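You operate a simulated robot arm through the tools that you are given. There is no shell and no other tool.

You are at the controls of a simulated robot arm. One attempt, no reset.

Task
Press the loose end cap home, stand its short profile in the yellow tray, then blow the pocket clean.
Fine: use the grey lever; unlock the sliding tray only after the stroke and leave it out; the air button blows.

It is judged by the outcome, as a careful person would: the job done as asked, and still so three seconds after it is handed in. It fails if anything else is knocked over, pushed out of place, dropped, spilled or broken. Lids that push on must go on centred and level and be pressed home; caps that screw on are set level and turned clockwise until they are tight.

Robot
A 7-joint arm with a fingered hand, fixed in place. Base frame: the origin is on the floor under the middle of its stand, x ahead of it, y to its left, z up. Lengths are in mm, angles in degrees, forces in N, time in s.
It reaches about 1164 mm from its shoulder. Its first joint turns from -166.0 to 166.0 degrees. Payload 4.7 kg.
Tool frame: the origin (TCP) lies between the finger pads and is the grasp point; the fingertips stand 36 mm ahead of it; z points along the fingers, y is the line along which they close. The gripper opens to 120 mm; its body begins 42 mm behind the TCP. The gripper is a hand of 5 fingers: y runs from the thumb to the fingers, the wrist lies at [-18, -122, -210] in the tool frame.
Orientation is that of the tool frame in the base frame, as a unit quaternion [x, y, z, w]. With the fingers straight down and the wrist toward the robot, the tool's x, y and z point along [0, 1, 0], [1, 0, 0] and [0, 0, -1] of the base frame.

Tools
- The arm moves only by the tool play_rows. Its argument "commands" is a list of rows, each a list of 6 numbers: the shift along the base's x, y, z in mm, then the turn, a rotation vector about the base's x, y, z in degrees. In form: [[x, y, z, wx, wy, wz], ...]. A call has 1 to 20 rows; each row shifts and turns the commanded pose from where the row before left it. Rows are played at 5 a second. More than 50 mm and 8.6 degrees between two rows, and nothing of the call is played. Where a pose cannot be reached the arm comes as near as it can. A force on the tool above 40 N (or 10 N above the force at the start of the call, whichever is more), or a blocked arm, ends the call early, and 0.2 s more pass. In this call time passes only in rows, and 0.2 s behind the last. The reply holds the time, the measured pose of the TCP, the force on the tool along the base axes, the opening and the grip force, in the units named above and with some noise, with the torque about the TCP (base axes, N m) and any sound that the robot's microphone picked up.
- Cameras (640 x 400 px; columns grow to the right, rows downward): "scene" is fixed at [220, 650.5, 1596.8]; the picture's right is [-0.98, -0.22, 0.00], its down [-0.22, 0.96, -0.15] and it looks along [0.03, -0.15, -0.99] (base axes); focal length 214 px, centre (320, 200). "wrist" rides on the gripper at [72, -91, -143] in the tool frame; the picture's right is [-0.80, 0.28, -0.52], its down [-0.53, -0.73, 0.43] and it looks along [-0.27, 0.62, 0.74] (tool axes); focal length 234 px, centre (320, 200). There is no depth. A picture from a camera that has moved, and an enlarged one, comes with that camera's place and axes in the base frame and with its lens.
- grab_frame(camera): a new picture of that camera. The clock stands still meanwhile.
- move_fingers(index, middle, ring, little, thumb_bend, thumb_turn): sets how far each is bent, from 0 (flat) to 1 (curled in); at 0.3 the hand is open as for a grip, at 0.7 the pads meet at the TCP. One left out holds its place. A second passes; each finger stops where it meets its share of the squeeze, and holds until it gets a number again. It is the only way to open and close the hand. It gives what a move gives, with no picture; readings hold the bend of each and the force on index, middle, ring, little, thumb and palm. thumb_turn goes from beside the hand (0) to across from the fingers (1), as for a grip.
- close_up(camera, box): a new picture of the part [left, top, right, bottom] of that camera's present view, enlarged. The clock stands still meanwhile.
- close_job(): hands the job in; it is judged then, once.

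Nothing tells you positions but the pictures and the camera data. Unless the task says otherwise, let go and move clear before handing in.

The tools are called after ">>>" as name(argument=value, ...) on one line, values as JSON. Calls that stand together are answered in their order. play_rows: Moves the arm, as the interface text tells. Its arguments: {"type":"object","properties":{"commands":{"type":"array"}},"required":["commands"]} The other tools are called the same way: move_fingers (index, middle, ring, little, thumb_bend, thumb_turn) moves the fingers one by one; grab_frame (camera) takes a picture; close_up (camera, box) takes an enlarged picture of a part of a camera's view; close_job () hands the job in.

At the start:

```text
time_s: 0.0
eef_pos: [429.5, 15.0, 930.9]
tool_rot: [0.696, 0.702, -0.111, -0.103]
ft_force: [-0.6, 0.7, -0.1]
wrist_torque: [-0.01, 0.0, -0.01]
grip_width: 119.7
finger_force: 0.2
shape: jaw
bend: [0.3, 0.3, 0.3, 0.3, 0.3, 0.97]
finger forces: [0.1, 0.1, 0.0, 0.0, 0.1, 0.0]
```

scene: 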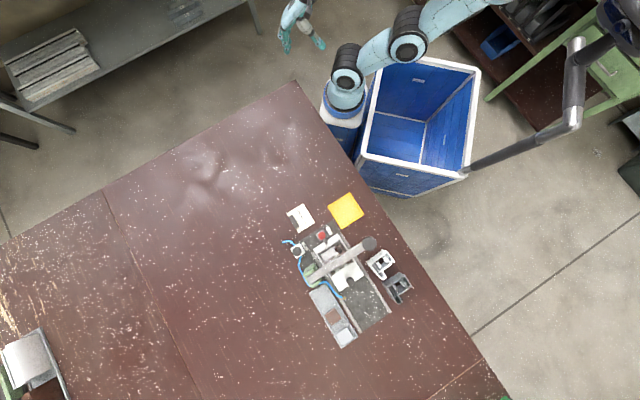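
wrist: 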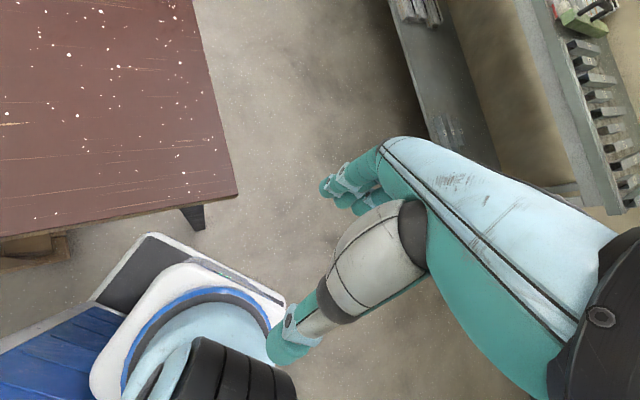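

I see a table with a small fixture (a lever press with a tray, blue air hoses, yellow tray, and loose parts) left of the robot. I'll look closely at the fixture before moving.

>>> close_up(camera="scene", box=[270, 180, 430, 280])

>>> close_up(camera="scene", box=[280, 220, 360, 270])

>>> close_up(camera="scene", box=[270, 260, 430, 360])

>>> close_up(camera="scene", box=[350, 230, 430, 280])

>>> close_up(camera="scene", box=[280, 190, 376, 250])

```text
4.00 times, centred on (350, 230) of scene
camera zoom: at [220.0, 650.5, 1596.8], right [-0.98, -0.22, 0.0], down [-0.22, 0.96, -0.15], along [0.03, -0.15, -0.99], focal length 858 px, centre (200, 80)
```

zoom: 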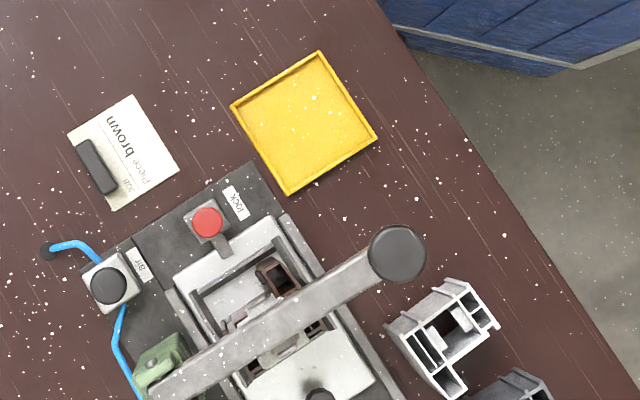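

```text
8.00 times, centred on (320, 245) of scene
camera zoom: at [220.0, 650.5, 1596.8], right [-0.98, -0.22, 0.0], down [-0.22, 0.96, -0.15], along [0.03, -0.15, -0.99], focal length 1716 px, centre (320, -160)
```

zoom: 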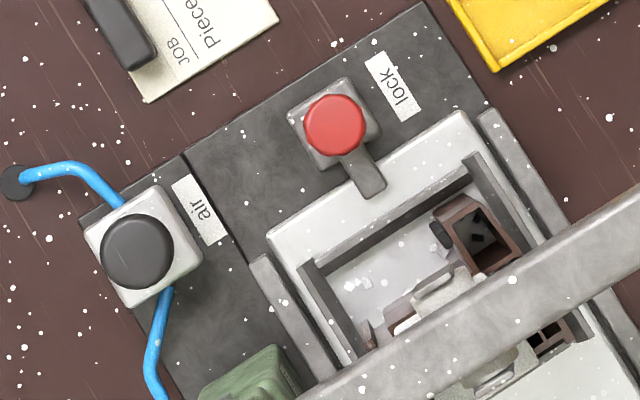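

```text
4.00 times, centred on (350, 310) of scene
camera zoom: at [220.0, 650.5, 1596.8], right [-0.98, -0.22, 0.0], down [-0.22, 0.96, -0.15], along [0.03, -0.15, -0.99], focal length 858 px, centre (200, -240)
```

zoom: 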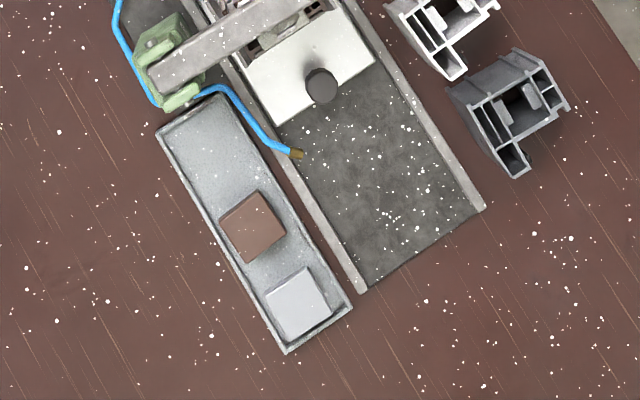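

```text
8.00 times, centred on (390, 255) of scene
camera zoom: at [220.0, 650.5, 1596.8], right [-0.98, -0.22, 0.0], down [-0.22, 0.96, -0.15], along [0.03, -0.15, -0.99], focal length 1716 px, centre (-240, -240)
```

zoom: 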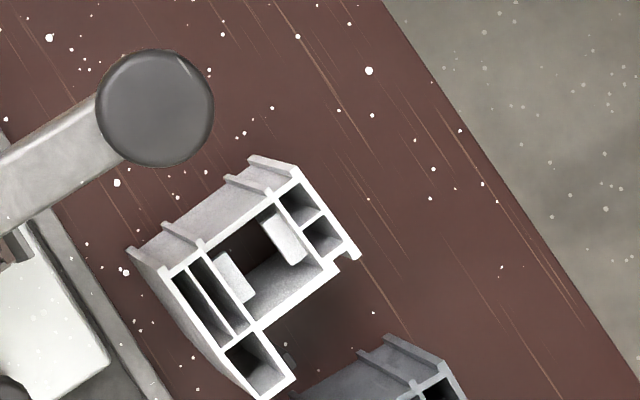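

```text
6.67 times, centred on (328, 220) of scene
camera zoom: at [220.0, 650.5, 1596.8], right [-0.98, -0.22, 0.0], down [-0.22, 0.96, -0.15], along [0.03, -0.15, -0.99], focal length 1430 px, centre (267, 67)
```

zoom: 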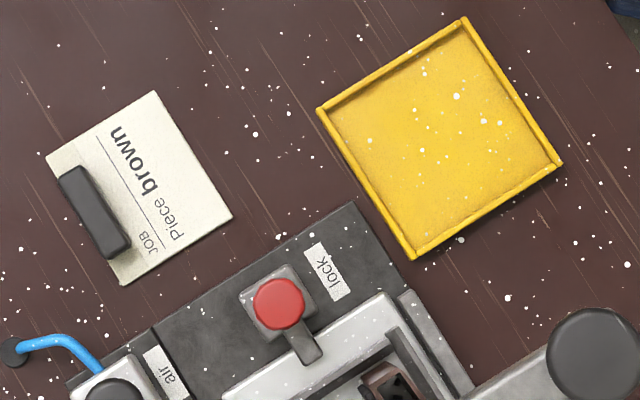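

The table runs along my left side (top roughly z≈840), with the press fixture around (140, 730) and the yellow tray around (135, 540). I'll raise the hand and swing left so the wrist camera can look at the fixture from above.

>>> play_rows(commands=[[0, 0, 50, 0, 0, 0], [0, 0, 50, 0, 0, 0], [0, 0, 50, 0, 0, 0], [0, 0, 50, 0, 0, 0], [-3.9, 44.8, 0, 0, 0, 6], [-8.6, 44.2, 0, 0, 0, 6], [-13.1, 43.1, 0, 0, 0, 6], [-17.6, 41.4, 0, 0, 0, 6], [-21.8, 39.4, 0, 0, 0, 6], [-25.9, 36.8, 0, 0, 0, 6], [-29.5, 34, 0, 0, 0, 6], [-32.9, 30.7, 0, 0, 0, 6], [-35.9, 27.1, 0, 0, 0, 6], [-38.6, 23.2, 0, 0, 0, 6], [-40.8, 19, 0, 0, 0, 6], [-42.6, 14.6, 0, 0, 0, 6], [-43.8, 10.2, 0, 0, 0, 6]])

>>> grab_frame(camera="wrist")

>>> grab_frame(camera="scene")

```text
time_s: 3.6
eef_pos: [71.3, 421.3, 1129.5]
tool_rot: [0.099, 0.984, -0.15, -0.01]
ft_force: [1.4, 0.0, 0.6]
wrist_torque: [0.03, 0.02, -0.05]
grip_width: 119.9
finger_force: 0.0
shape: jaw
bend: [0.3, 0.3, 0.3, 0.3, 0.3, 0.98]
finger forces: [0.1, 0.1, 0.1, 0.0, 0.0, 0.0]
```

```text
taken
camera wrist: at [-11.2, 393.3, 1292.5], right [0.87, 0.26, 0.43], down [0.36, -0.91, -0.18], along [0.34, 0.31, -0.89], focal length 234 px, centre (320, 200)
```

wrist: 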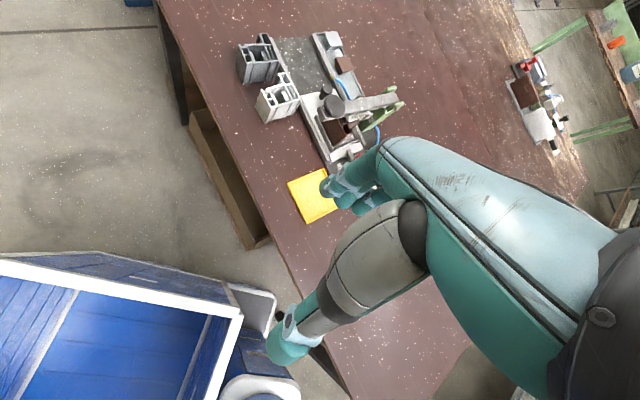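

```text
taken
```

scene: 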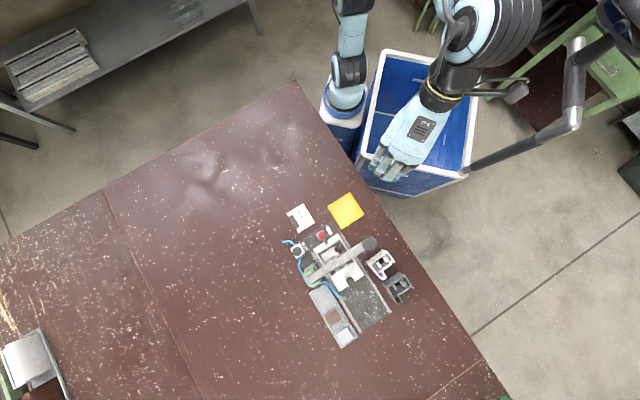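

The fixture is now visible from the wrist camera, from another angle. I'll zoom in to triangulate heights.

>>> close_up(camera="wrist", box=[230, 20, 420, 139])

>>> close_up(camera="wrist", box=[290, 70, 410, 145])

>>> close_up(camera="wrist", box=[280, 120, 400, 195])

```text
3.36 times, centred on (325, 80) of wrist
camera zoom: at [-11.2, 393.3, 1292.5], right [0.87, 0.26, 0.43], down [0.36, -0.91, -0.18], along [0.34, 0.31, -0.89], focal length 787 px, centre (303, 605)
```

zoom: 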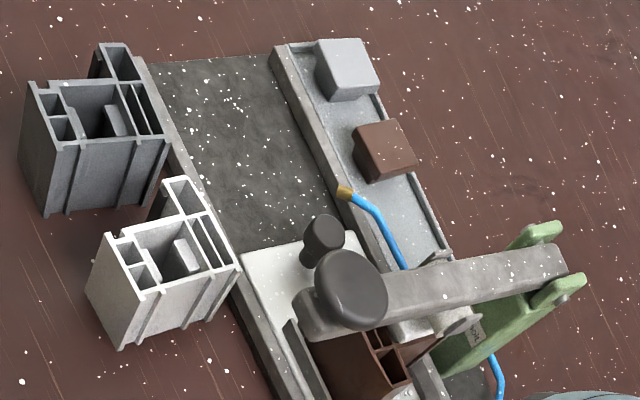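

```text
5.33 times, centred on (350, 108) of wrist
camera zoom: at [-11.2, 393.3, 1292.5], right [0.87, 0.26, 0.43], down [0.36, -0.91, -0.18], along [0.34, 0.31, -0.89], focal length 1249 px, centre (160, 693)
```

zoom: 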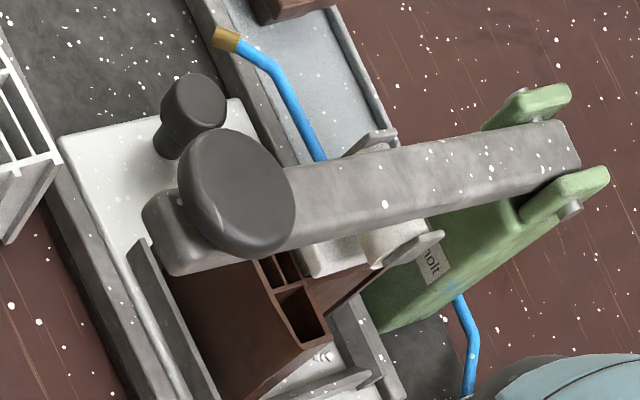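

```text
5.33 times, centred on (340, 158) of wrist
camera zoom: at [-11.2, 393.3, 1292.5], right [0.87, 0.26, 0.43], down [0.36, -0.91, -0.18], along [0.34, 0.31, -0.89], focal length 1249 px, centre (213, 427)
```

zoom: 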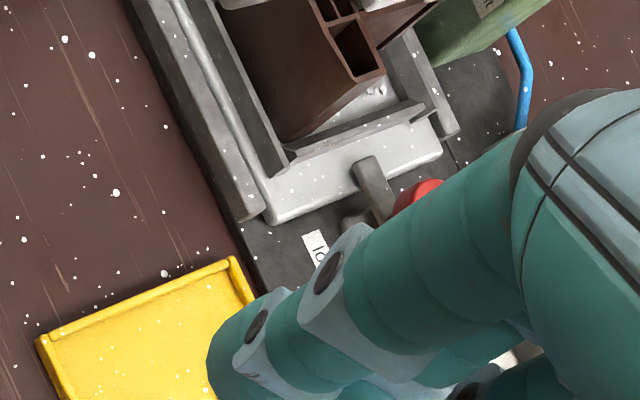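

Lever knob triangulates to about (81, 650, 999), so the press is tall; the table top is near z≈838. I'll move in at a safe height for closer views.

>>> play_rows(commands=[[0, 45, 5, 0, 0, 0], [0, 45, 5, 0, 0, 0], [0, 45, 5, 0, 0, 0], [0, 45, 5, 0, 0, 0]])

>>> grab_frame(camera="wrist")

>>> close_up(camera="wrist", box=[200, 80, 440, 230])

```text
time_s: 4.6
eef_pos: [75.5, 602.5, 1148.8]
tool_rot: [0.1, 0.984, -0.15, -0.01]
ft_force: [1.0, -1.5, 1.8]
wrist_torque: [0.11, -0.02, -0.02]
grip_width: 119.6
finger_force: 0.0
shape: jaw
bend: [0.3, 0.3, 0.3, 0.3, 0.3, 0.98]
finger forces: [0.0, 0.1, 0.1, 0.0, 0.1, 0.0]
```

```text
taken
camera wrist: at [-6.7, 574.9, 1312.3], right [0.87, 0.26, 0.43], down [0.36, -0.92, -0.18], along [0.34, 0.31, -0.89], focal length 234 px, centre (320, 200)
```

wrist: 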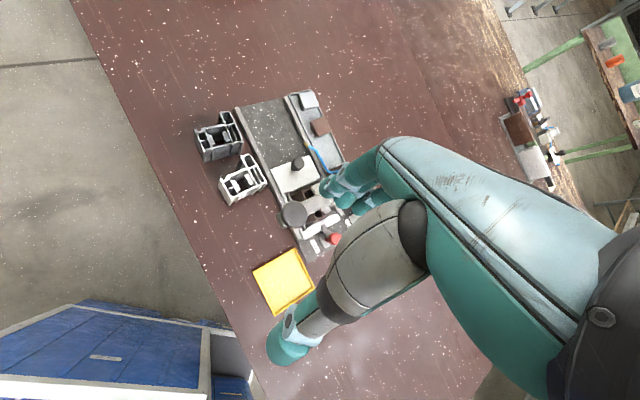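

```text
2.67 times, centred on (320, 155) of wrist
camera zoom: at [-6.7, 574.9, 1312.3], right [0.87, 0.26, 0.43], down [0.36, -0.92, -0.18], along [0.34, 0.31, -0.89], focal length 624 px, centre (320, 320)
```

zoom: 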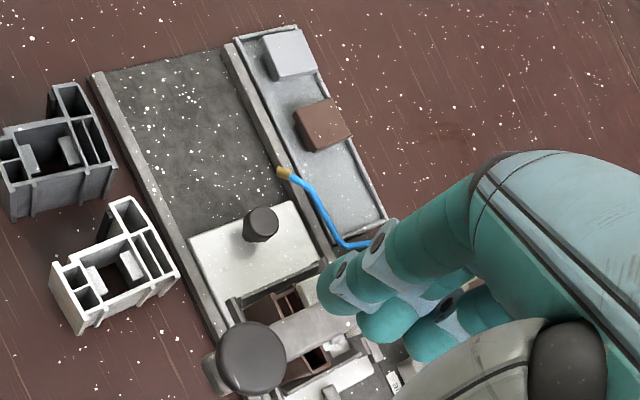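

The fingers block part of the view, so I'll curl them and pull back to a lower, more sideways viewpoint from the robot side.

>>> move_fingers(index=1, middle=1, ring=1, little=1, thumb_bend=0.6, thumb_turn=0.3)

>>> play_rows(commands=[[-10, -30, -20, 7.85, -1.6, 0], [-10, -30, -20, 7.85, -1.6, 0], [-10, -30, -20, 7.85, -1.6, 0], [-10, -30, -20, 7.85, -1.6, 0]])

>>> grab_frame(camera="wrist")

>>> grab_frame(camera="scene")

```text
time_s: 5.6
eef_pos: [74.8, 603.2, 1147.9]
tool_rot: [0.099, 0.983, -0.151, -0.01]
ft_force: [-0.3, -0.4, -0.2]
wrist_torque: [-0.02, -0.02, 0.0]
grip_width: 82.8
finger_force: 0.0
shape: fingers
bend: [1.0, 1.0, 1.0, 1.0, 0.6, 0.3]
finger forces: [0.1, 0.0, 0.1, 0.1, 0.1, 0.0]
```

```text
time_s: 6.6
eef_pos: [33.7, 482.4, 1070.8]
tool_rot: [0.102, 0.986, 0.127, 0.018]
ft_force: [-0.1, 0.7, -0.3]
wrist_torque: [0.03, 0.01, -0.03]
grip_width: 82.7
finger_force: 0.1
shape: fingers
bend: [1.0, 1.0, 1.0, 1.0, 0.6, 0.3]
finger forces: [0.0, 0.1, 0.1, 0.0, 0.1, 0.0]
```

```text
taken
camera wrist: at [-63.7, 377.2, 1183.8], right [0.81, -0.03, 0.59], down [0.4, -0.7, -0.59], along [0.43, 0.72, -0.55], focal length 234 px, centre (320, 200)
```

wrist: 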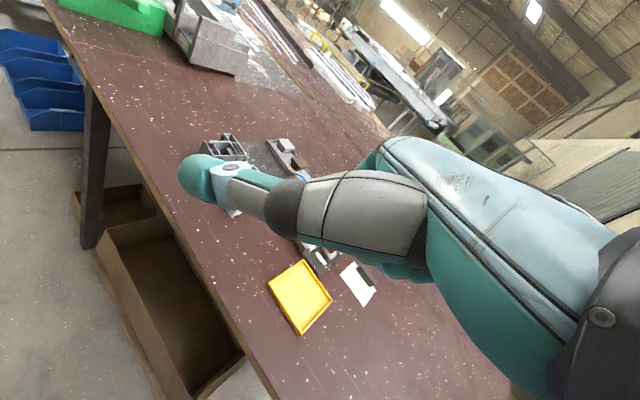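

```text
taken
```

scene: 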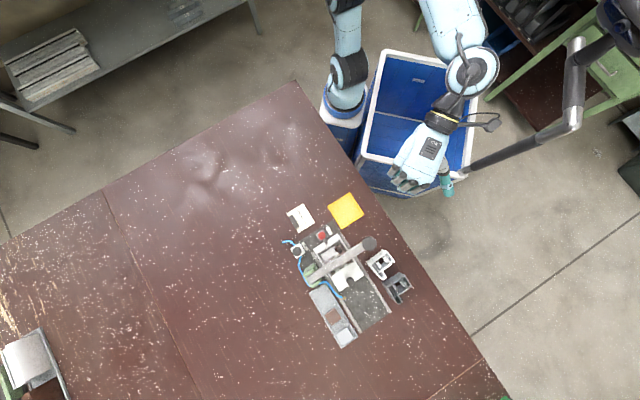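

The turned-out thumb now blocks the view; I'll put it back across the palm.

>>> move_fingers(thumb_bend=0.8, thumb_turn=1.0)

>>> grab_frame(camera="wrist")

>>> close_up(camera="wrist", box=[180, 110, 420, 260])

```text
time_s: 7.6
eef_pos: [34.0, 483.2, 1070.5]
tool_rot: [0.101, 0.987, 0.126, 0.018]
ft_force: [0.3, 0.2, -0.2]
wrist_torque: [-0.05, -0.01, 0.0]
grip_width: 51.2
finger_force: 0.0
shape: fingers
bend: [1.0, 1.0, 1.0, 1.0, 0.79, 1.0]
finger forces: [0.0, 0.0, 0.0, 0.1, 0.0, 0.0]
```

```text
taken
camera wrist: at [-63.6, 377.8, 1184.3], right [0.81, -0.03, 0.59], down [0.4, -0.7, -0.59], along [0.43, 0.72, -0.55], focal length 234 px, centre (320, 200)
```

wrist: 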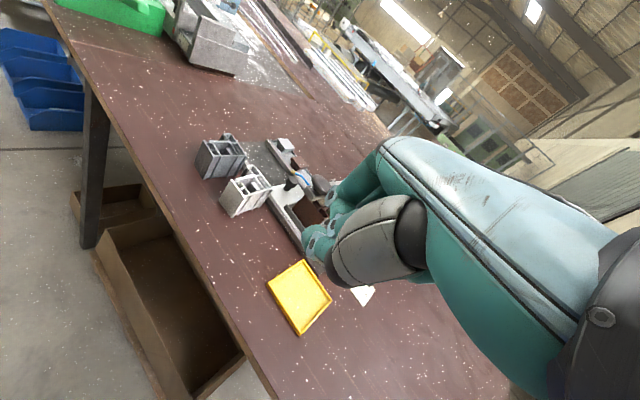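

```text
2.67 times, centred on (300, 185) of wrist
camera zoom: at [-63.6, 377.8, 1184.3], right [0.81, -0.03, 0.59], down [0.4, -0.7, -0.59], along [0.43, 0.72, -0.55], focal length 624 px, centre (373, 240)
```

zoom: 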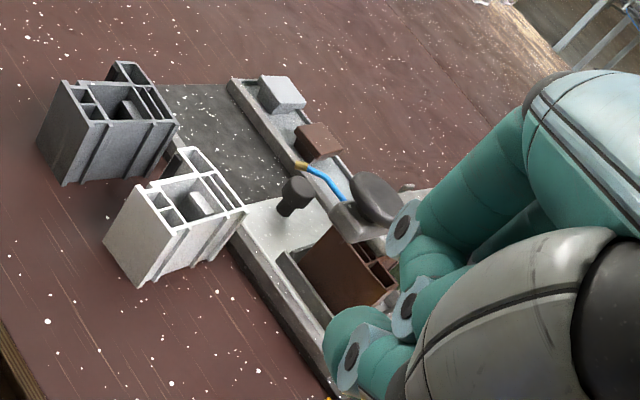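

I'll shift the hand in +x so that the fixture appears in the unobstructed left part of the wrist view.

>>> play_rows(commands=[[45, 0, 0, 0, 0, 0], [45, 0, 0, 0, 0, 0], [45, 0, 0, 0, 0, 0], [25, -10, 0, 0, 0, 0]])

>>> close_up(camera="wrist", box=[100, 90, 340, 240])

>>> close_up(camera="wrist", box=[180, 130, 300, 205])

```text
time_s: 8.6
eef_pos: [194.5, 474.0, 1071.4]
tool_rot: [0.101, 0.987, 0.127, 0.019]
ft_force: [0.4, -0.4, -0.2]
wrist_torque: [-0.03, 0.02, 0.01]
grip_width: 51.2
finger_force: 0.1
shape: fingers
bend: [1.0, 1.0, 1.0, 1.0, 0.79, 1.0]
finger forces: [0.0, 0.0, 0.1, 0.1, 0.0, 0.0]
```

```text
2.67 times, centred on (220, 165) of wrist
camera zoom: at [96.9, 367.7, 1186.7], right [0.81, -0.03, 0.59], down [0.4, -0.7, -0.59], along [0.43, 0.72, -0.55], focal length 624 px, centre (587, 293)
```

zoom: 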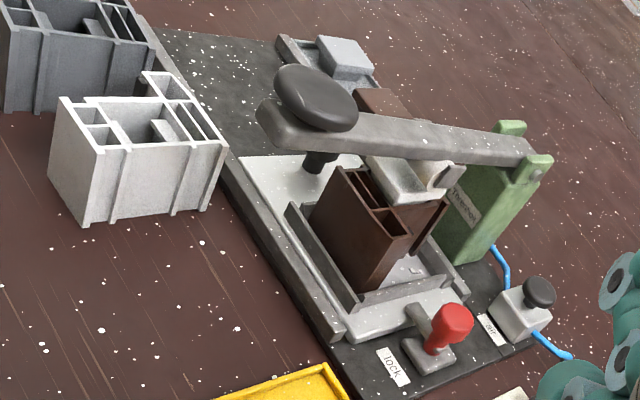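

```text
5.33 times, centred on (240, 168) of wrist
camera zoom: at [96.9, 367.7, 1186.7], right [0.81, -0.03, 0.59], down [0.4, -0.7, -0.59], along [0.43, 0.72, -0.55], focal length 1249 px, centre (747, 373)
```

zoom: 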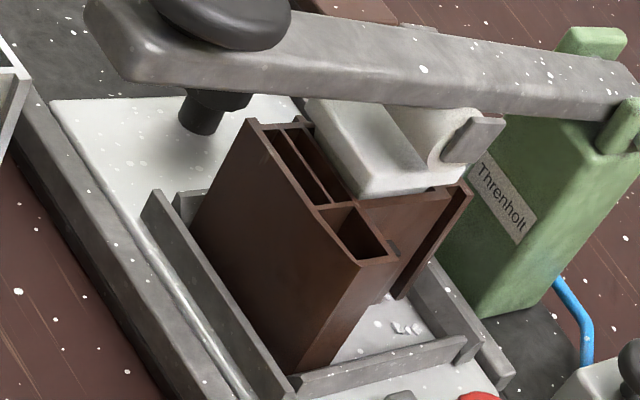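

The view is good: a Threnholt lever press, brown profile in the pocket, a red lock knob with a latch arm, and an air button. I'll zoom in further on the details under the lever.

>>> close_up(camera="wrist", box=[212, 135, 284, 180])

>>> close_up(camera="wrist", box=[230, 175, 310, 225])

>>> close_up(camera="wrist", box=[190, 90, 270, 140])

>>> close_up(camera="wrist", box=[200, 150, 280, 200])

```text
8.89 times, centred on (248, 158) of wrist
camera zoom: at [96.9, 367.7, 1186.7], right [0.81, -0.03, 0.59], down [0.4, -0.7, -0.59], along [0.43, 0.72, -0.55], focal length 2082 px, centre (960, 578)
```

zoom: 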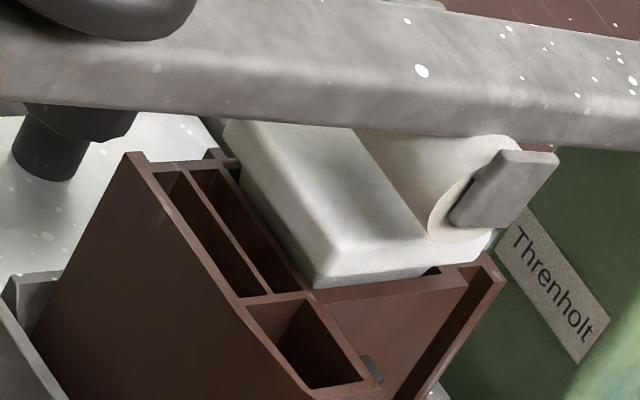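

```text
8.00 times, centred on (270, 200) of wrist
camera zoom: at [96.9, 367.7, 1186.7], right [0.81, -0.03, 0.59], down [0.4, -0.7, -0.59], along [0.43, 0.72, -0.55], focal length 1873 px, centre (720, 200)
```

zoom: 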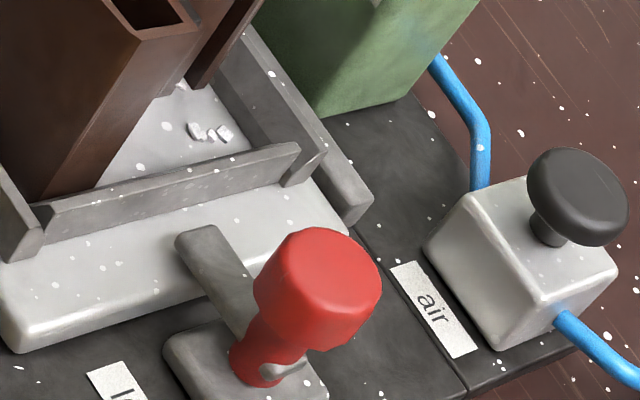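

```text
8.00 times, centred on (230, 115) of wrist
camera zoom: at [96.9, 367.7, 1186.7], right [0.81, -0.03, 0.59], down [0.4, -0.7, -0.59], along [0.43, 0.72, -0.55], focal length 1873 px, centre (1040, 880)
```

zoom: 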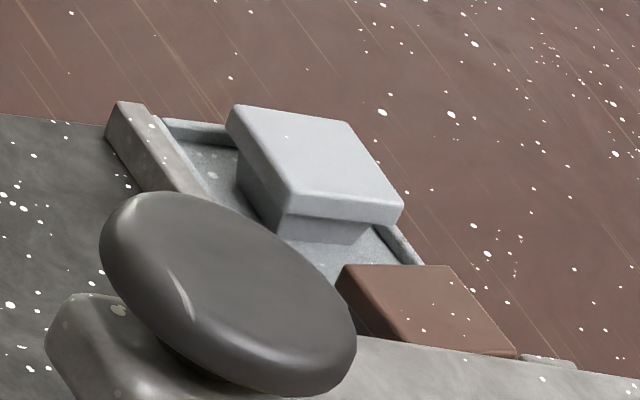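

```text
8.00 times, centred on (240, 175) of wrist
camera zoom: at [96.9, 367.7, 1186.7], right [0.81, -0.03, 0.59], down [0.4, -0.7, -0.59], along [0.43, 0.72, -0.55], focal length 1873 px, centre (960, 400)
```

zoom: 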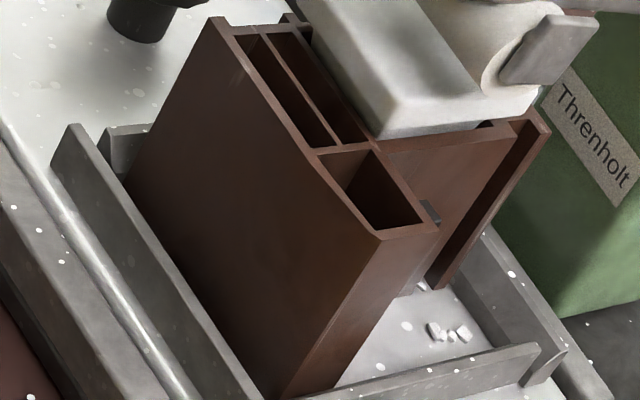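

I want a lower view to see whether the cream block under the lever is the loose cap or the press foot. Moving the fist slightly closer and tilting up.

>>> play_rows(commands=[[4, 20, -24, 3.92, -0.8, 0], [4, 20, -24, 3.92, -0.8, 0], [4, 20, -24, 3.92, -0.8, 0], [4, 20, -20, 3.92, -0.8, 0]])

>>> grab_frame(camera="wrist")

>>> close_up(camera="wrist", box=[160, 130, 320, 230])

>>> grab_frame(camera="scene")

```text
time_s: 9.6
eef_pos: [211.4, 553.2, 979.7]
tool_rot: [0.1, 0.959, 0.264, 0.032]
ft_force: [0.1, -0.2, 0.1]
wrist_torque: [0.01, 0.02, 0.0]
grip_width: 51.3
finger_force: 0.0
shape: fingers
bend: [1.0, 1.0, 1.0, 1.0, 0.79, 1.0]
finger forces: [0.1, 0.1, 0.1, 0.1, 0.1, 0.1]
```

```text
taken
camera wrist: at [107.2, 421.0, 1055.8], right [0.78, -0.19, 0.6], down [0.44, -0.51, -0.74], along [0.45, 0.84, -0.31], focal length 234 px, centre (320, 200)
```

wrist: 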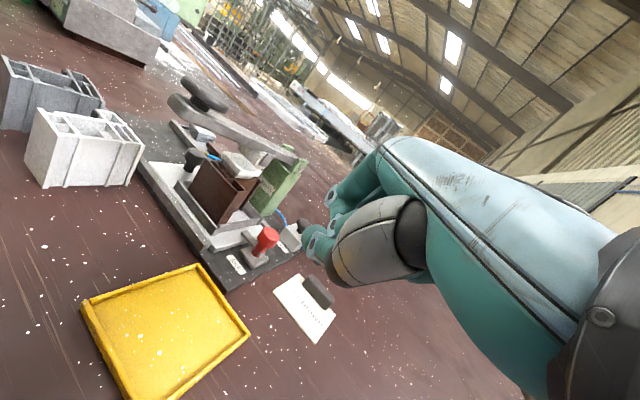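

```text
4.00 times, centred on (240, 180) of wrist
camera zoom: at [107.2, 421.0, 1055.8], right [0.78, -0.19, 0.6], down [0.44, -0.51, -0.74], along [0.45, 0.84, -0.31], focal length 937 px, centre (640, 280)
```

zoom: 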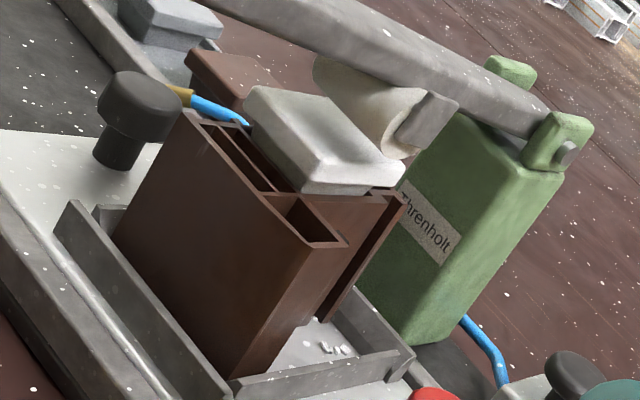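

```text
taken
```

scene: 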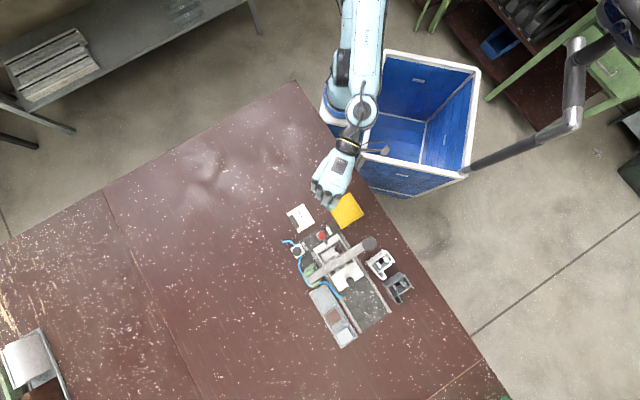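

The cream cap is clearly a separate part sitting loose on the brown profile, with the lever's roller just above it. Now I'll inspect the lock, air button, tray knob and latch closely.

>>> close_up(camera="wrist", box=[215, 205, 311, 265])

>>> close_up(camera="wrist", box=[150, 60, 310, 160])

>>> close_up(camera="scene", box=[306, 222, 346, 247])

>>> close_up(camera="wrist", box=[210, 135, 290, 185])

```text
6.67 times, centred on (263, 235) of wrist
camera zoom: at [107.2, 421.0, 1055.8], right [0.78, -0.19, 0.6], down [0.44, -0.51, -0.74], along [0.45, 0.84, -0.31], focal length 1561 px, centre (700, -33)
```

zoom: 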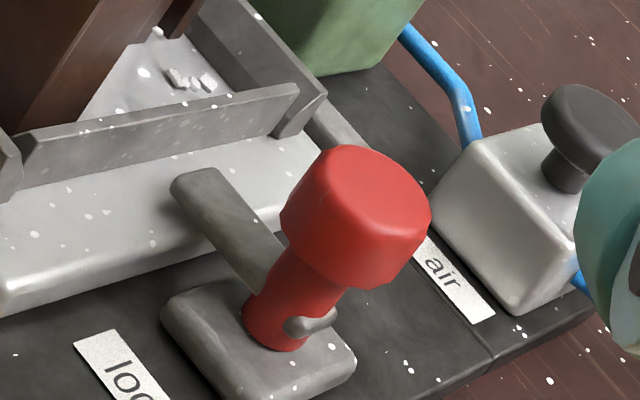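

```text
4.00 times, centred on (230, 110) of wrist
camera zoom: at [107.2, 421.0, 1055.8], right [0.78, -0.19, 0.6], down [0.44, -0.51, -0.74], along [0.45, 0.84, -0.31], focal length 937 px, centre (680, 560)
```

zoom: 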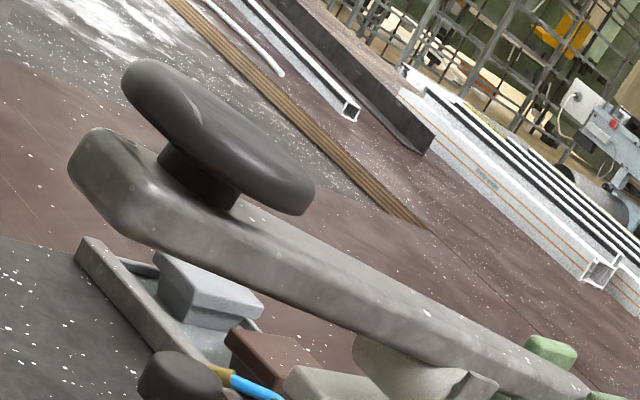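

```text
16.00 times, centred on (326, 234) of scene
camera zoom: at [220.0, 650.5, 1596.8], right [-0.98, -0.22, 0.0], down [-0.22, 0.96, -0.15], along [0.03, -0.15, -0.99], focal length 3432 px, centre (224, -352)
```

zoom: 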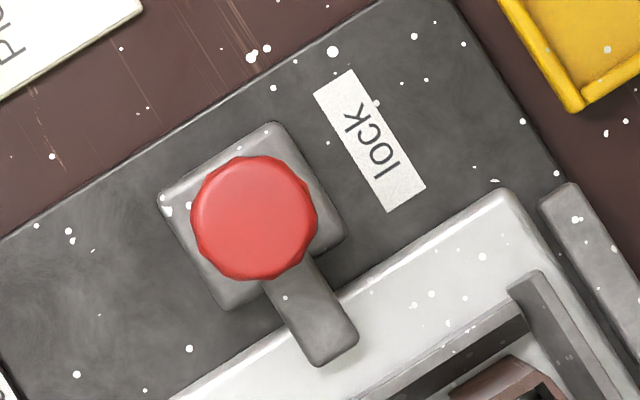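

```text
8.00 times, centred on (250, 160) of wrist
camera zoom: at [107.2, 421.0, 1055.8], right [0.78, -0.19, 0.6], down [0.44, -0.51, -0.74], along [0.45, 0.84, -0.31], focal length 1873 px, centre (880, 520)
```

zoom: 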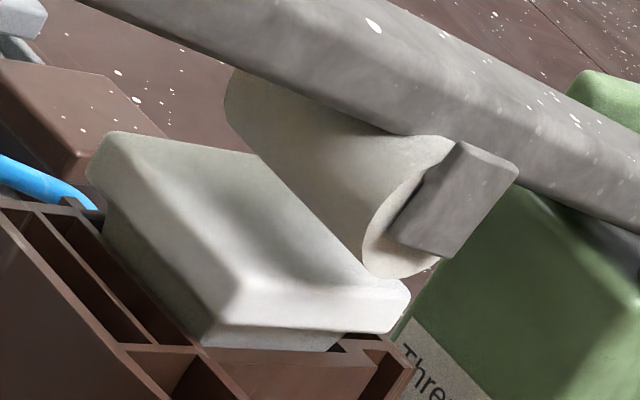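

The cap is clearly loose on the brown profile and the lever (knob ≈ (81, 650, 1001), pivot ≈ (222, 780, 957)) will push it in. I'll level the fist, rise, and hover above the lever knob.

>>> play_rows(commands=[[0, 0, 45, -6.08, 1.24, 0], [0, 0, 45, -6.08, 1.24, 0], [-40, 14, 5, -6.08, 1.24, 0], [-40, 14, 0, -6.08, 1.24, 0], [-40, 14, 0, -6.08, 1.24, 0], [-37, 14.3, 0, 0, 0, 0]])

>>> grab_frame(camera="wrist")

>>> close_up(camera="scene", box=[290, 150, 450, 250])

```text
time_s: 11.0
eef_pos: [54.6, 608.2, 1072.7]
tool_rot: [0.102, 0.995, -0.003, 0.005]
ft_force: [0.3, 0.6, 1.1]
wrist_torque: [-0.03, 0.06, 0.01]
grip_width: 51.3
finger_force: 0.0
shape: fingers
bend: [1.0, 1.0, 1.0, 1.0, 0.79, 1.0]
finger forces: [0.0, 0.0, 0.0, 0.0, 0.0, 0.1]
```

```text
taken
camera wrist: at [-36.1, 536.5, 1215.7], right [0.84, 0.12, 0.53], down [0.38, -0.83, -0.41], along [0.39, 0.55, -0.74], focal length 234 px, centre (320, 200)
```

wrist: 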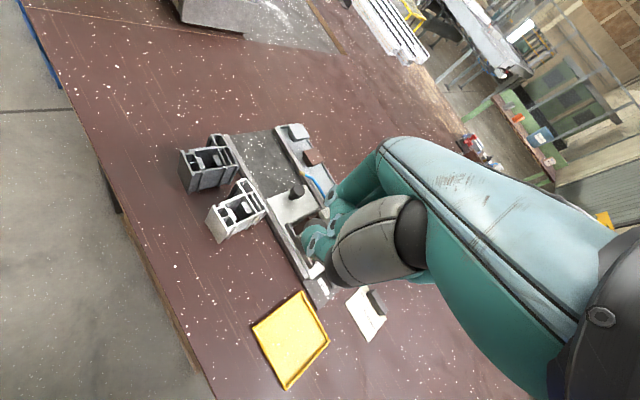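

```text
4.00 times, centred on (370, 200) of scene
camera zoom: at [220.0, 650.5, 1596.8], right [-0.98, -0.22, 0.0], down [-0.22, 0.96, -0.15], along [0.03, -0.15, -0.99], focal length 858 px, centre (120, 200)
```

zoom: 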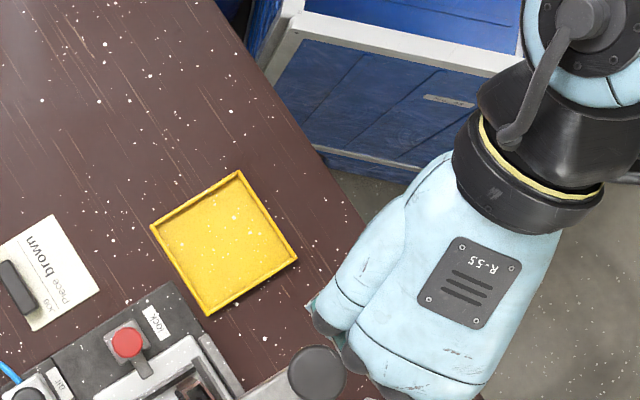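

The fist hovers just beside the lever knob; I'll centre it over the knob and lower slowly until contact.

>>> play_rows(commands=[[2.6, 13, -12, 0, 0, 0], [0, 0, -12, 0, 0, 0], [0, 0, -8, 0, 0, 0]])

>>> close_up(camera="scene", box=[320, 200, 432, 270])

```text
time_s: 11.8
eef_pos: [55.1, 624.2, 1042.0]
tool_rot: [0.099, 0.995, -0.003, 0.005]
ft_force: [-0.8, -0.3, 0.1]
wrist_torque: [-0.01, -0.01, -0.02]
grip_width: 51.3
finger_force: 0.0
shape: fingers
bend: [1.0, 1.0, 1.0, 1.0, 0.79, 1.0]
finger forces: [0.0, 0.0, 0.0, 0.0, 0.0, 0.1]
```

```text
5.71 times, centred on (376, 235) of scene
camera zoom: at [220.0, 650.5, 1596.8], right [-0.98, -0.22, 0.0], down [-0.22, 0.96, -0.15], along [0.03, -0.15, -0.99], focal length 1226 px, centre (0, 0)
```

zoom: 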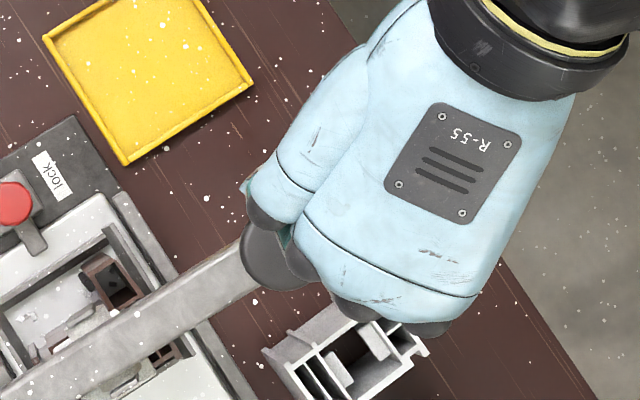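

The knob is under the curled fingers; I'll open the thumb out of the way so only the knuckles touch, then lower gently to contact.

>>> move_fingers(thumb_bend=0.2)

>>> play_rows(commands=[[0, 0, -4, 0, 0, 0], [0, 0, -4, 0, 0, 0], [0, 0, -3, 0, 0, 0], [0, 0, -3, 0, 0, 0]])

```text
time_s: 12.8
eef_pos: [56.3, 622.6, 1042.4]
tool_rot: [0.101, 0.995, -0.004, 0.005]
ft_force: [0.3, -0.1, 0.2]
wrist_torque: [-0.03, -0.01, -0.02]
grip_width: 84.3
finger_force: 0.1
shape: fingers
bend: [1.0, 1.0, 1.0, 1.0, 0.2, 0.97]
finger forces: [0.0, 0.0, 0.0, 0.0, 0.1, 0.0]
```

```text
time_s: 13.8
eef_pos: [57.8, 623.6, 1026.0]
tool_rot: [0.101, 0.995, -0.004, 0.004]
ft_force: [0.4, 0.4, -0.6]
wrist_torque: [0.0, 0.0, -0.01]
grip_width: 84.5
finger_force: 0.1
shape: fingers
bend: [1.0, 1.0, 1.0, 1.0, 0.2, 0.97]
finger forces: [0.0, 0.0, 0.0, 0.1, 0.1, 0.0]
```

>>> play_rows(commands=[[0, 0, -3, 0, 0, 0], [0, 0, -3, 0, 0, 0], [0, 0, -3, 0, 0, 0], [0, 0, -3, 0, 0, 0]])

```text
time_s: 14.8
eef_pos: [56.2, 622.8, 1017.2]
tool_rot: [0.102, 0.995, -0.003, 0.005]
ft_force: [-0.4, -0.4, -0.5]
wrist_torque: [0.01, 0.02, 0.01]
grip_width: 84.4
finger_force: 0.1
shape: fingers
bend: [1.0, 1.0, 1.0, 1.0, 0.2, 0.97]
finger forces: [0.0, 0.0, 0.0, 0.0, 0.0, 0.0]
```

>>> play_rows(commands=[[0, 0, -3, 0, 0, 0], [0, 0, -3, 0, 0, 0], [0, 0, -3, 0, 0, 0], [0, 0, -3, 0, 0, 0]])

>>> close_up(camera="scene", box=[320, 200, 432, 270])

>>> grab_frame(camera="wrist")

```text
time_s: 15.8
eef_pos: [56.0, 623.6, 1002.6]
tool_rot: [0.1, 0.995, -0.004, 0.005]
ft_force: [-0.4, 0.5, 0.3]
wrist_torque: [-0.01, -0.02, 0.01]
grip_width: 84.1
finger_force: 0.1
shape: fingers
bend: [1.0, 1.0, 1.0, 1.0, 0.2, 0.97]
finger forces: [0.1, 0.8, 0.0, 0.0, 0.0, 0.0]
```

```text
5.71 times, centred on (376, 235) of scene
camera zoom: at [220.0, 650.5, 1596.8], right [-0.98, -0.22, 0.0], down [-0.22, 0.96, -0.15], along [0.03, -0.15, -0.99], focal length 1226 px, centre (0, 0)
```

zoom: 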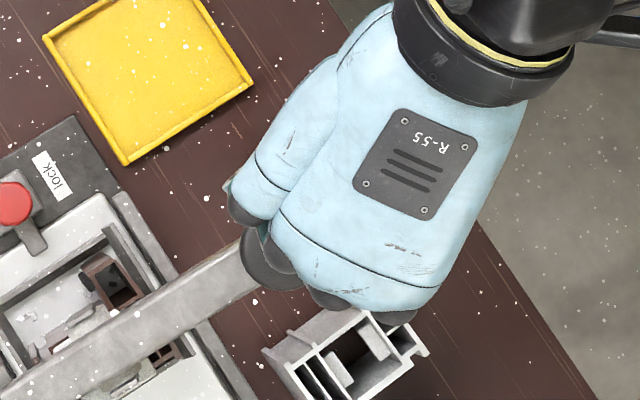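

```text
taken
camera wrist: at [-34.4, 550.6, 1145.6], right [0.84, 0.12, 0.53], down [0.38, -0.83, -0.41], along [0.39, 0.55, -0.74], focal length 234 px, centre (320, 200)
```

wrist: 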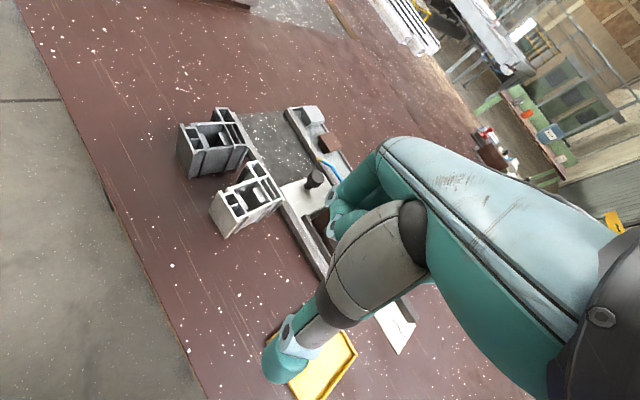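

First light contact on the middle finger at TCP z≈1003. I'll now push the lever down in small steps, watching the force.

>>> play_rows(commands=[[0, 0, -3, 0, 0, 0], [0, 0, -3, 0, 0, 0], [0, 0, -3, 0, 0, 0]])

```text
time_s: 16.6
eef_pos: [55.7, 621.9, 994.9]
tool_rot: [0.101, 0.995, -0.003, 0.004]
ft_force: [-0.9, -1.2, 0.7]
wrist_torque: [0.04, -0.03, -0.01]
grip_width: 84.3
finger_force: 0.3
shape: fingers
bend: [1.0, 1.0, 1.0, 1.0, 0.2, 0.97]
finger forces: [0.1, 1.3, 0.0, 0.0, 0.0, 0.0]
```

>>> play_rows(commands=[[0, 0, -3, 0, 0, 0], [0, 0, -3, 0, 0, 0], [0, 0, -3, 0, 0, 0], [0, 0, -3, 0, 0, 0]])

>>> close_up(camera="scene", box=[296, 200, 408, 270])

```text
time_s: 17.6
eef_pos: [56.4, 623.3, 983.4]
tool_rot: [0.101, 0.995, -0.004, 0.005]
ft_force: [1.8, 0.3, 5.9]
wrist_torque: [0.15, -0.08, -0.03]
grip_width: 84.2
finger_force: 2.9
shape: fingers
bend: [1.0, 1.0, 1.0, 1.0, 0.2, 0.97]
finger forces: [0.1, 5.9, 0.0, 0.1, 0.0, 0.0]
```

```text
5.71 times, centred on (352, 235) of scene
camera zoom: at [220.0, 650.5, 1596.8], right [-0.98, -0.22, 0.0], down [-0.22, 0.96, -0.15], along [0.03, -0.15, -0.99], focal length 1226 px, centre (137, 0)
```

zoom: 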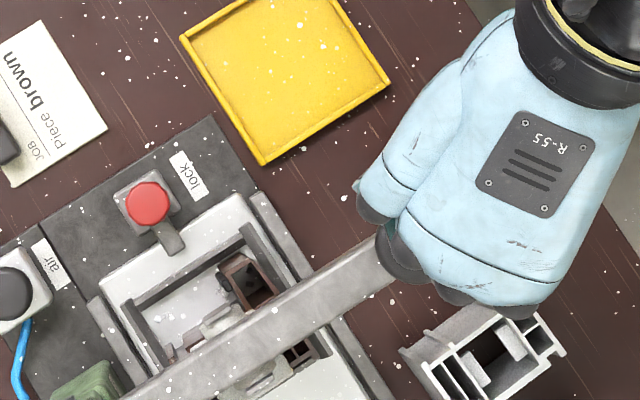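

>>> play_rows(commands=[[0, 0, -3, 0, 0, 0], [0, 0, -3, 0, 0, 0], [0, 0, -3, 0, 0, 0]])

```text
time_s: 18.4
eef_pos: [57.1, 621.9, 973.7]
tool_rot: [0.101, 0.995, -0.003, 0.005]
ft_force: [-1.6, -0.1, 1.4]
wrist_torque: [0.05, -0.04, -0.04]
grip_width: 84.4
finger_force: 1.3
shape: fingers
bend: [1.0, 1.0, 1.0, 1.0, 0.2, 0.97]
finger forces: [0.0, 1.9, 0.0, 0.1, 0.1, 0.0]
```

>>> play_rows(commands=[[0, 0, -3, 0, 0, 0], [0, 0, -3, 0, 0, 0], [0, 0, -3, 0, 0, 0]])

>>> close_up(camera="scene", box=[296, 200, 408, 270])

```text
time_s: 19.2
eef_pos: [57.2, 622.7, 968.9]
tool_rot: [0.101, 0.995, 0.001, 0.004]
ft_force: [0.7, 2.0, 25.5]
wrist_torque: [0.55, -0.43, 0.05]
grip_width: 84.3
finger_force: 12.9
shape: fingers
bend: [1.0, 1.0, 1.0, 1.0, 0.2, 0.97]
finger forces: [0.0, 25.7, 0.0, 0.1, 0.1, 0.1]
```

```text
5.71 times, centred on (352, 235) of scene
camera zoom: at [220.0, 650.5, 1596.8], right [-0.98, -0.22, 0.0], down [-0.22, 0.96, -0.15], along [0.03, -0.15, -0.99], focal length 1226 px, centre (137, 0)
```

zoom: 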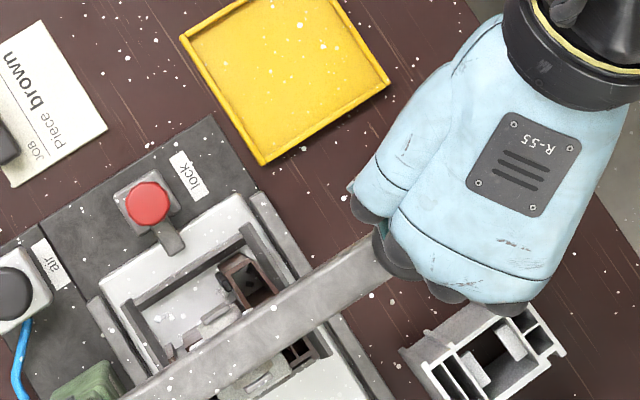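

Resistance is now 25 N — the roller is pressing the cap. I'll keep pushing in small steps.

>>> play_rows(commands=[[0, 0, -2, 0, 0, 0], [0, 0, -2, 0, 0, 0], [0, 0, -2, 0, 0, 0], [0, 0, -2, 0, 0, 0]])

```text
time_s: 19.7
eef_pos: [56.3, 624.2, 968.6]
tool_rot: [0.101, 0.995, 0.002, 0.003]
ft_force: [1.2, -1.0, 5.5]
wrist_torque: [0.11, -0.08, -0.04]
grip_width: 84.6
finger_force: 2.8
shape: fingers
bend: [1.0, 1.0, 1.0, 1.0, 0.2, 0.97]
finger forces: [0.0, 5.8, 0.0, 0.0, 0.0, 0.1]
stopped in row 2: the force on the tool passed its limit at 42 N (the readings are from after the stop); the commanded pose is now the measured one
```

>>> play_rows(commands=[[0, 0, -2, 0, 0, 0], [0, 0, -1, 0, 0, 0]])

>>> close_up(camera="scene", box=[310, 235, 358, 265])

```text
time_s: 20.3
eef_pos: [56.8, 625.0, 969.0]
tool_rot: [0.099, 0.995, 0.005, 0.003]
ft_force: [1.0, 3.0, 25.7]
wrist_torque: [0.51, -0.45, 0.04]
grip_width: 84.2
finger_force: 12.5
shape: fingers
bend: [1.0, 1.0, 1.0, 1.0, 0.2, 0.97]
finger forces: [0.0, 25.4, 0.0, 0.1, 0.0, 0.0]
```

```text
13.33 times, centred on (334, 250) of scene
camera zoom: at [220.0, 650.5, 1596.8], right [-0.98, -0.22, 0.0], down [-0.22, 0.96, -0.15], along [0.03, -0.15, -0.99], focal length 2860 px, centre (133, -467)
```

zoom: 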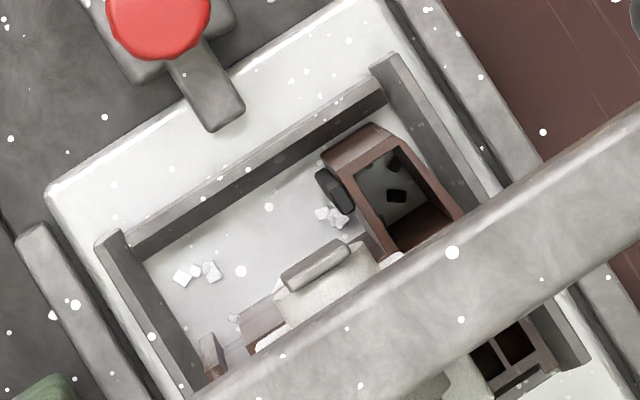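

>>> play_rows(commands=[[0, 0, -1, 0, 0, 0], [0, 0, -0.7, 0, 0, 0]])

```text
time_s: 20.9
eef_pos: [56.6, 624.6, 970.0]
tool_rot: [0.1, 0.995, 0.006, 0.001]
ft_force: [0.9, -0.2, 4.3]
wrist_torque: [0.07, -0.05, -0.03]
grip_width: 84.4
finger_force: 2.2
shape: fingers
bend: [1.0, 1.0, 1.0, 1.0, 0.2, 0.97]
finger forces: [0.0, 4.4, 0.1, 0.1, 0.1, 0.0]
stopped in row 2: the force on the tool passed its limit at 41 N (the readings are from after the stop); the commanded pose is now the measured one
```

The lever is at a firm stop (41 N with no more travel). I'll ease off slowly and go look at the cap.

>>> play_rows(commands=[[0, 0, 5, 0, 0, 0], [0, 0, 8, 0, 0, 0], [0, 0, 10, 0, 0, 0], [0, 0, 12, 0, 0, 0], [0, 0, 20, 0, 0, 0], [0, 0, 40, 0, 0, 0]])

>>> grab_frame(camera="scene")

>>> close_up(camera="scene", box=[296, 200, 408, 270])

```text
time_s: 22.3
eef_pos: [54.4, 623.6, 1063.1]
tool_rot: [0.101, 0.995, 0.005, 0.002]
ft_force: [-0.2, -0.2, 0.6]
wrist_torque: [-0.03, -0.02, 0.03]
grip_width: 84.2
finger_force: 0.0
shape: fingers
bend: [1.0, 1.0, 1.0, 1.0, 0.2, 0.97]
finger forces: [0.0, 0.1, 0.0, 0.1, 0.1, 0.1]
```

```text
taken
```

scene: 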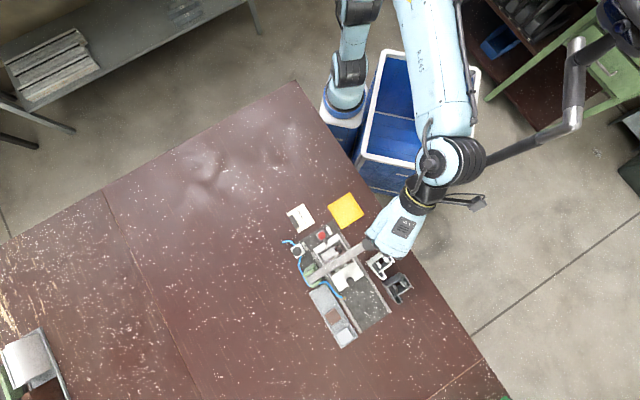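

```text
5.71 times, centred on (352, 235) of scene
camera zoom: at [220.0, 650.5, 1596.8], right [-0.98, -0.22, 0.0], down [-0.22, 0.96, -0.15], along [0.03, -0.15, -0.99], focal length 1226 px, centre (137, 0)
```

zoom: 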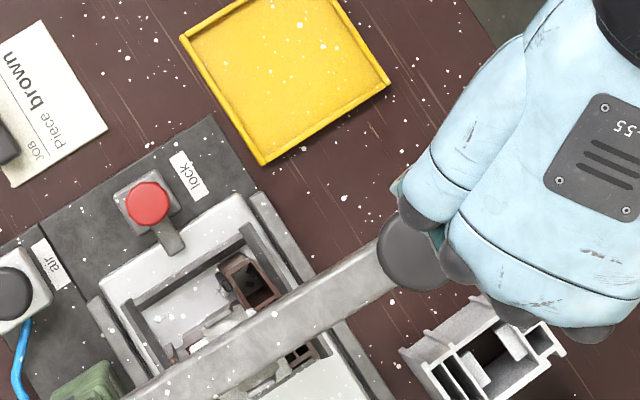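

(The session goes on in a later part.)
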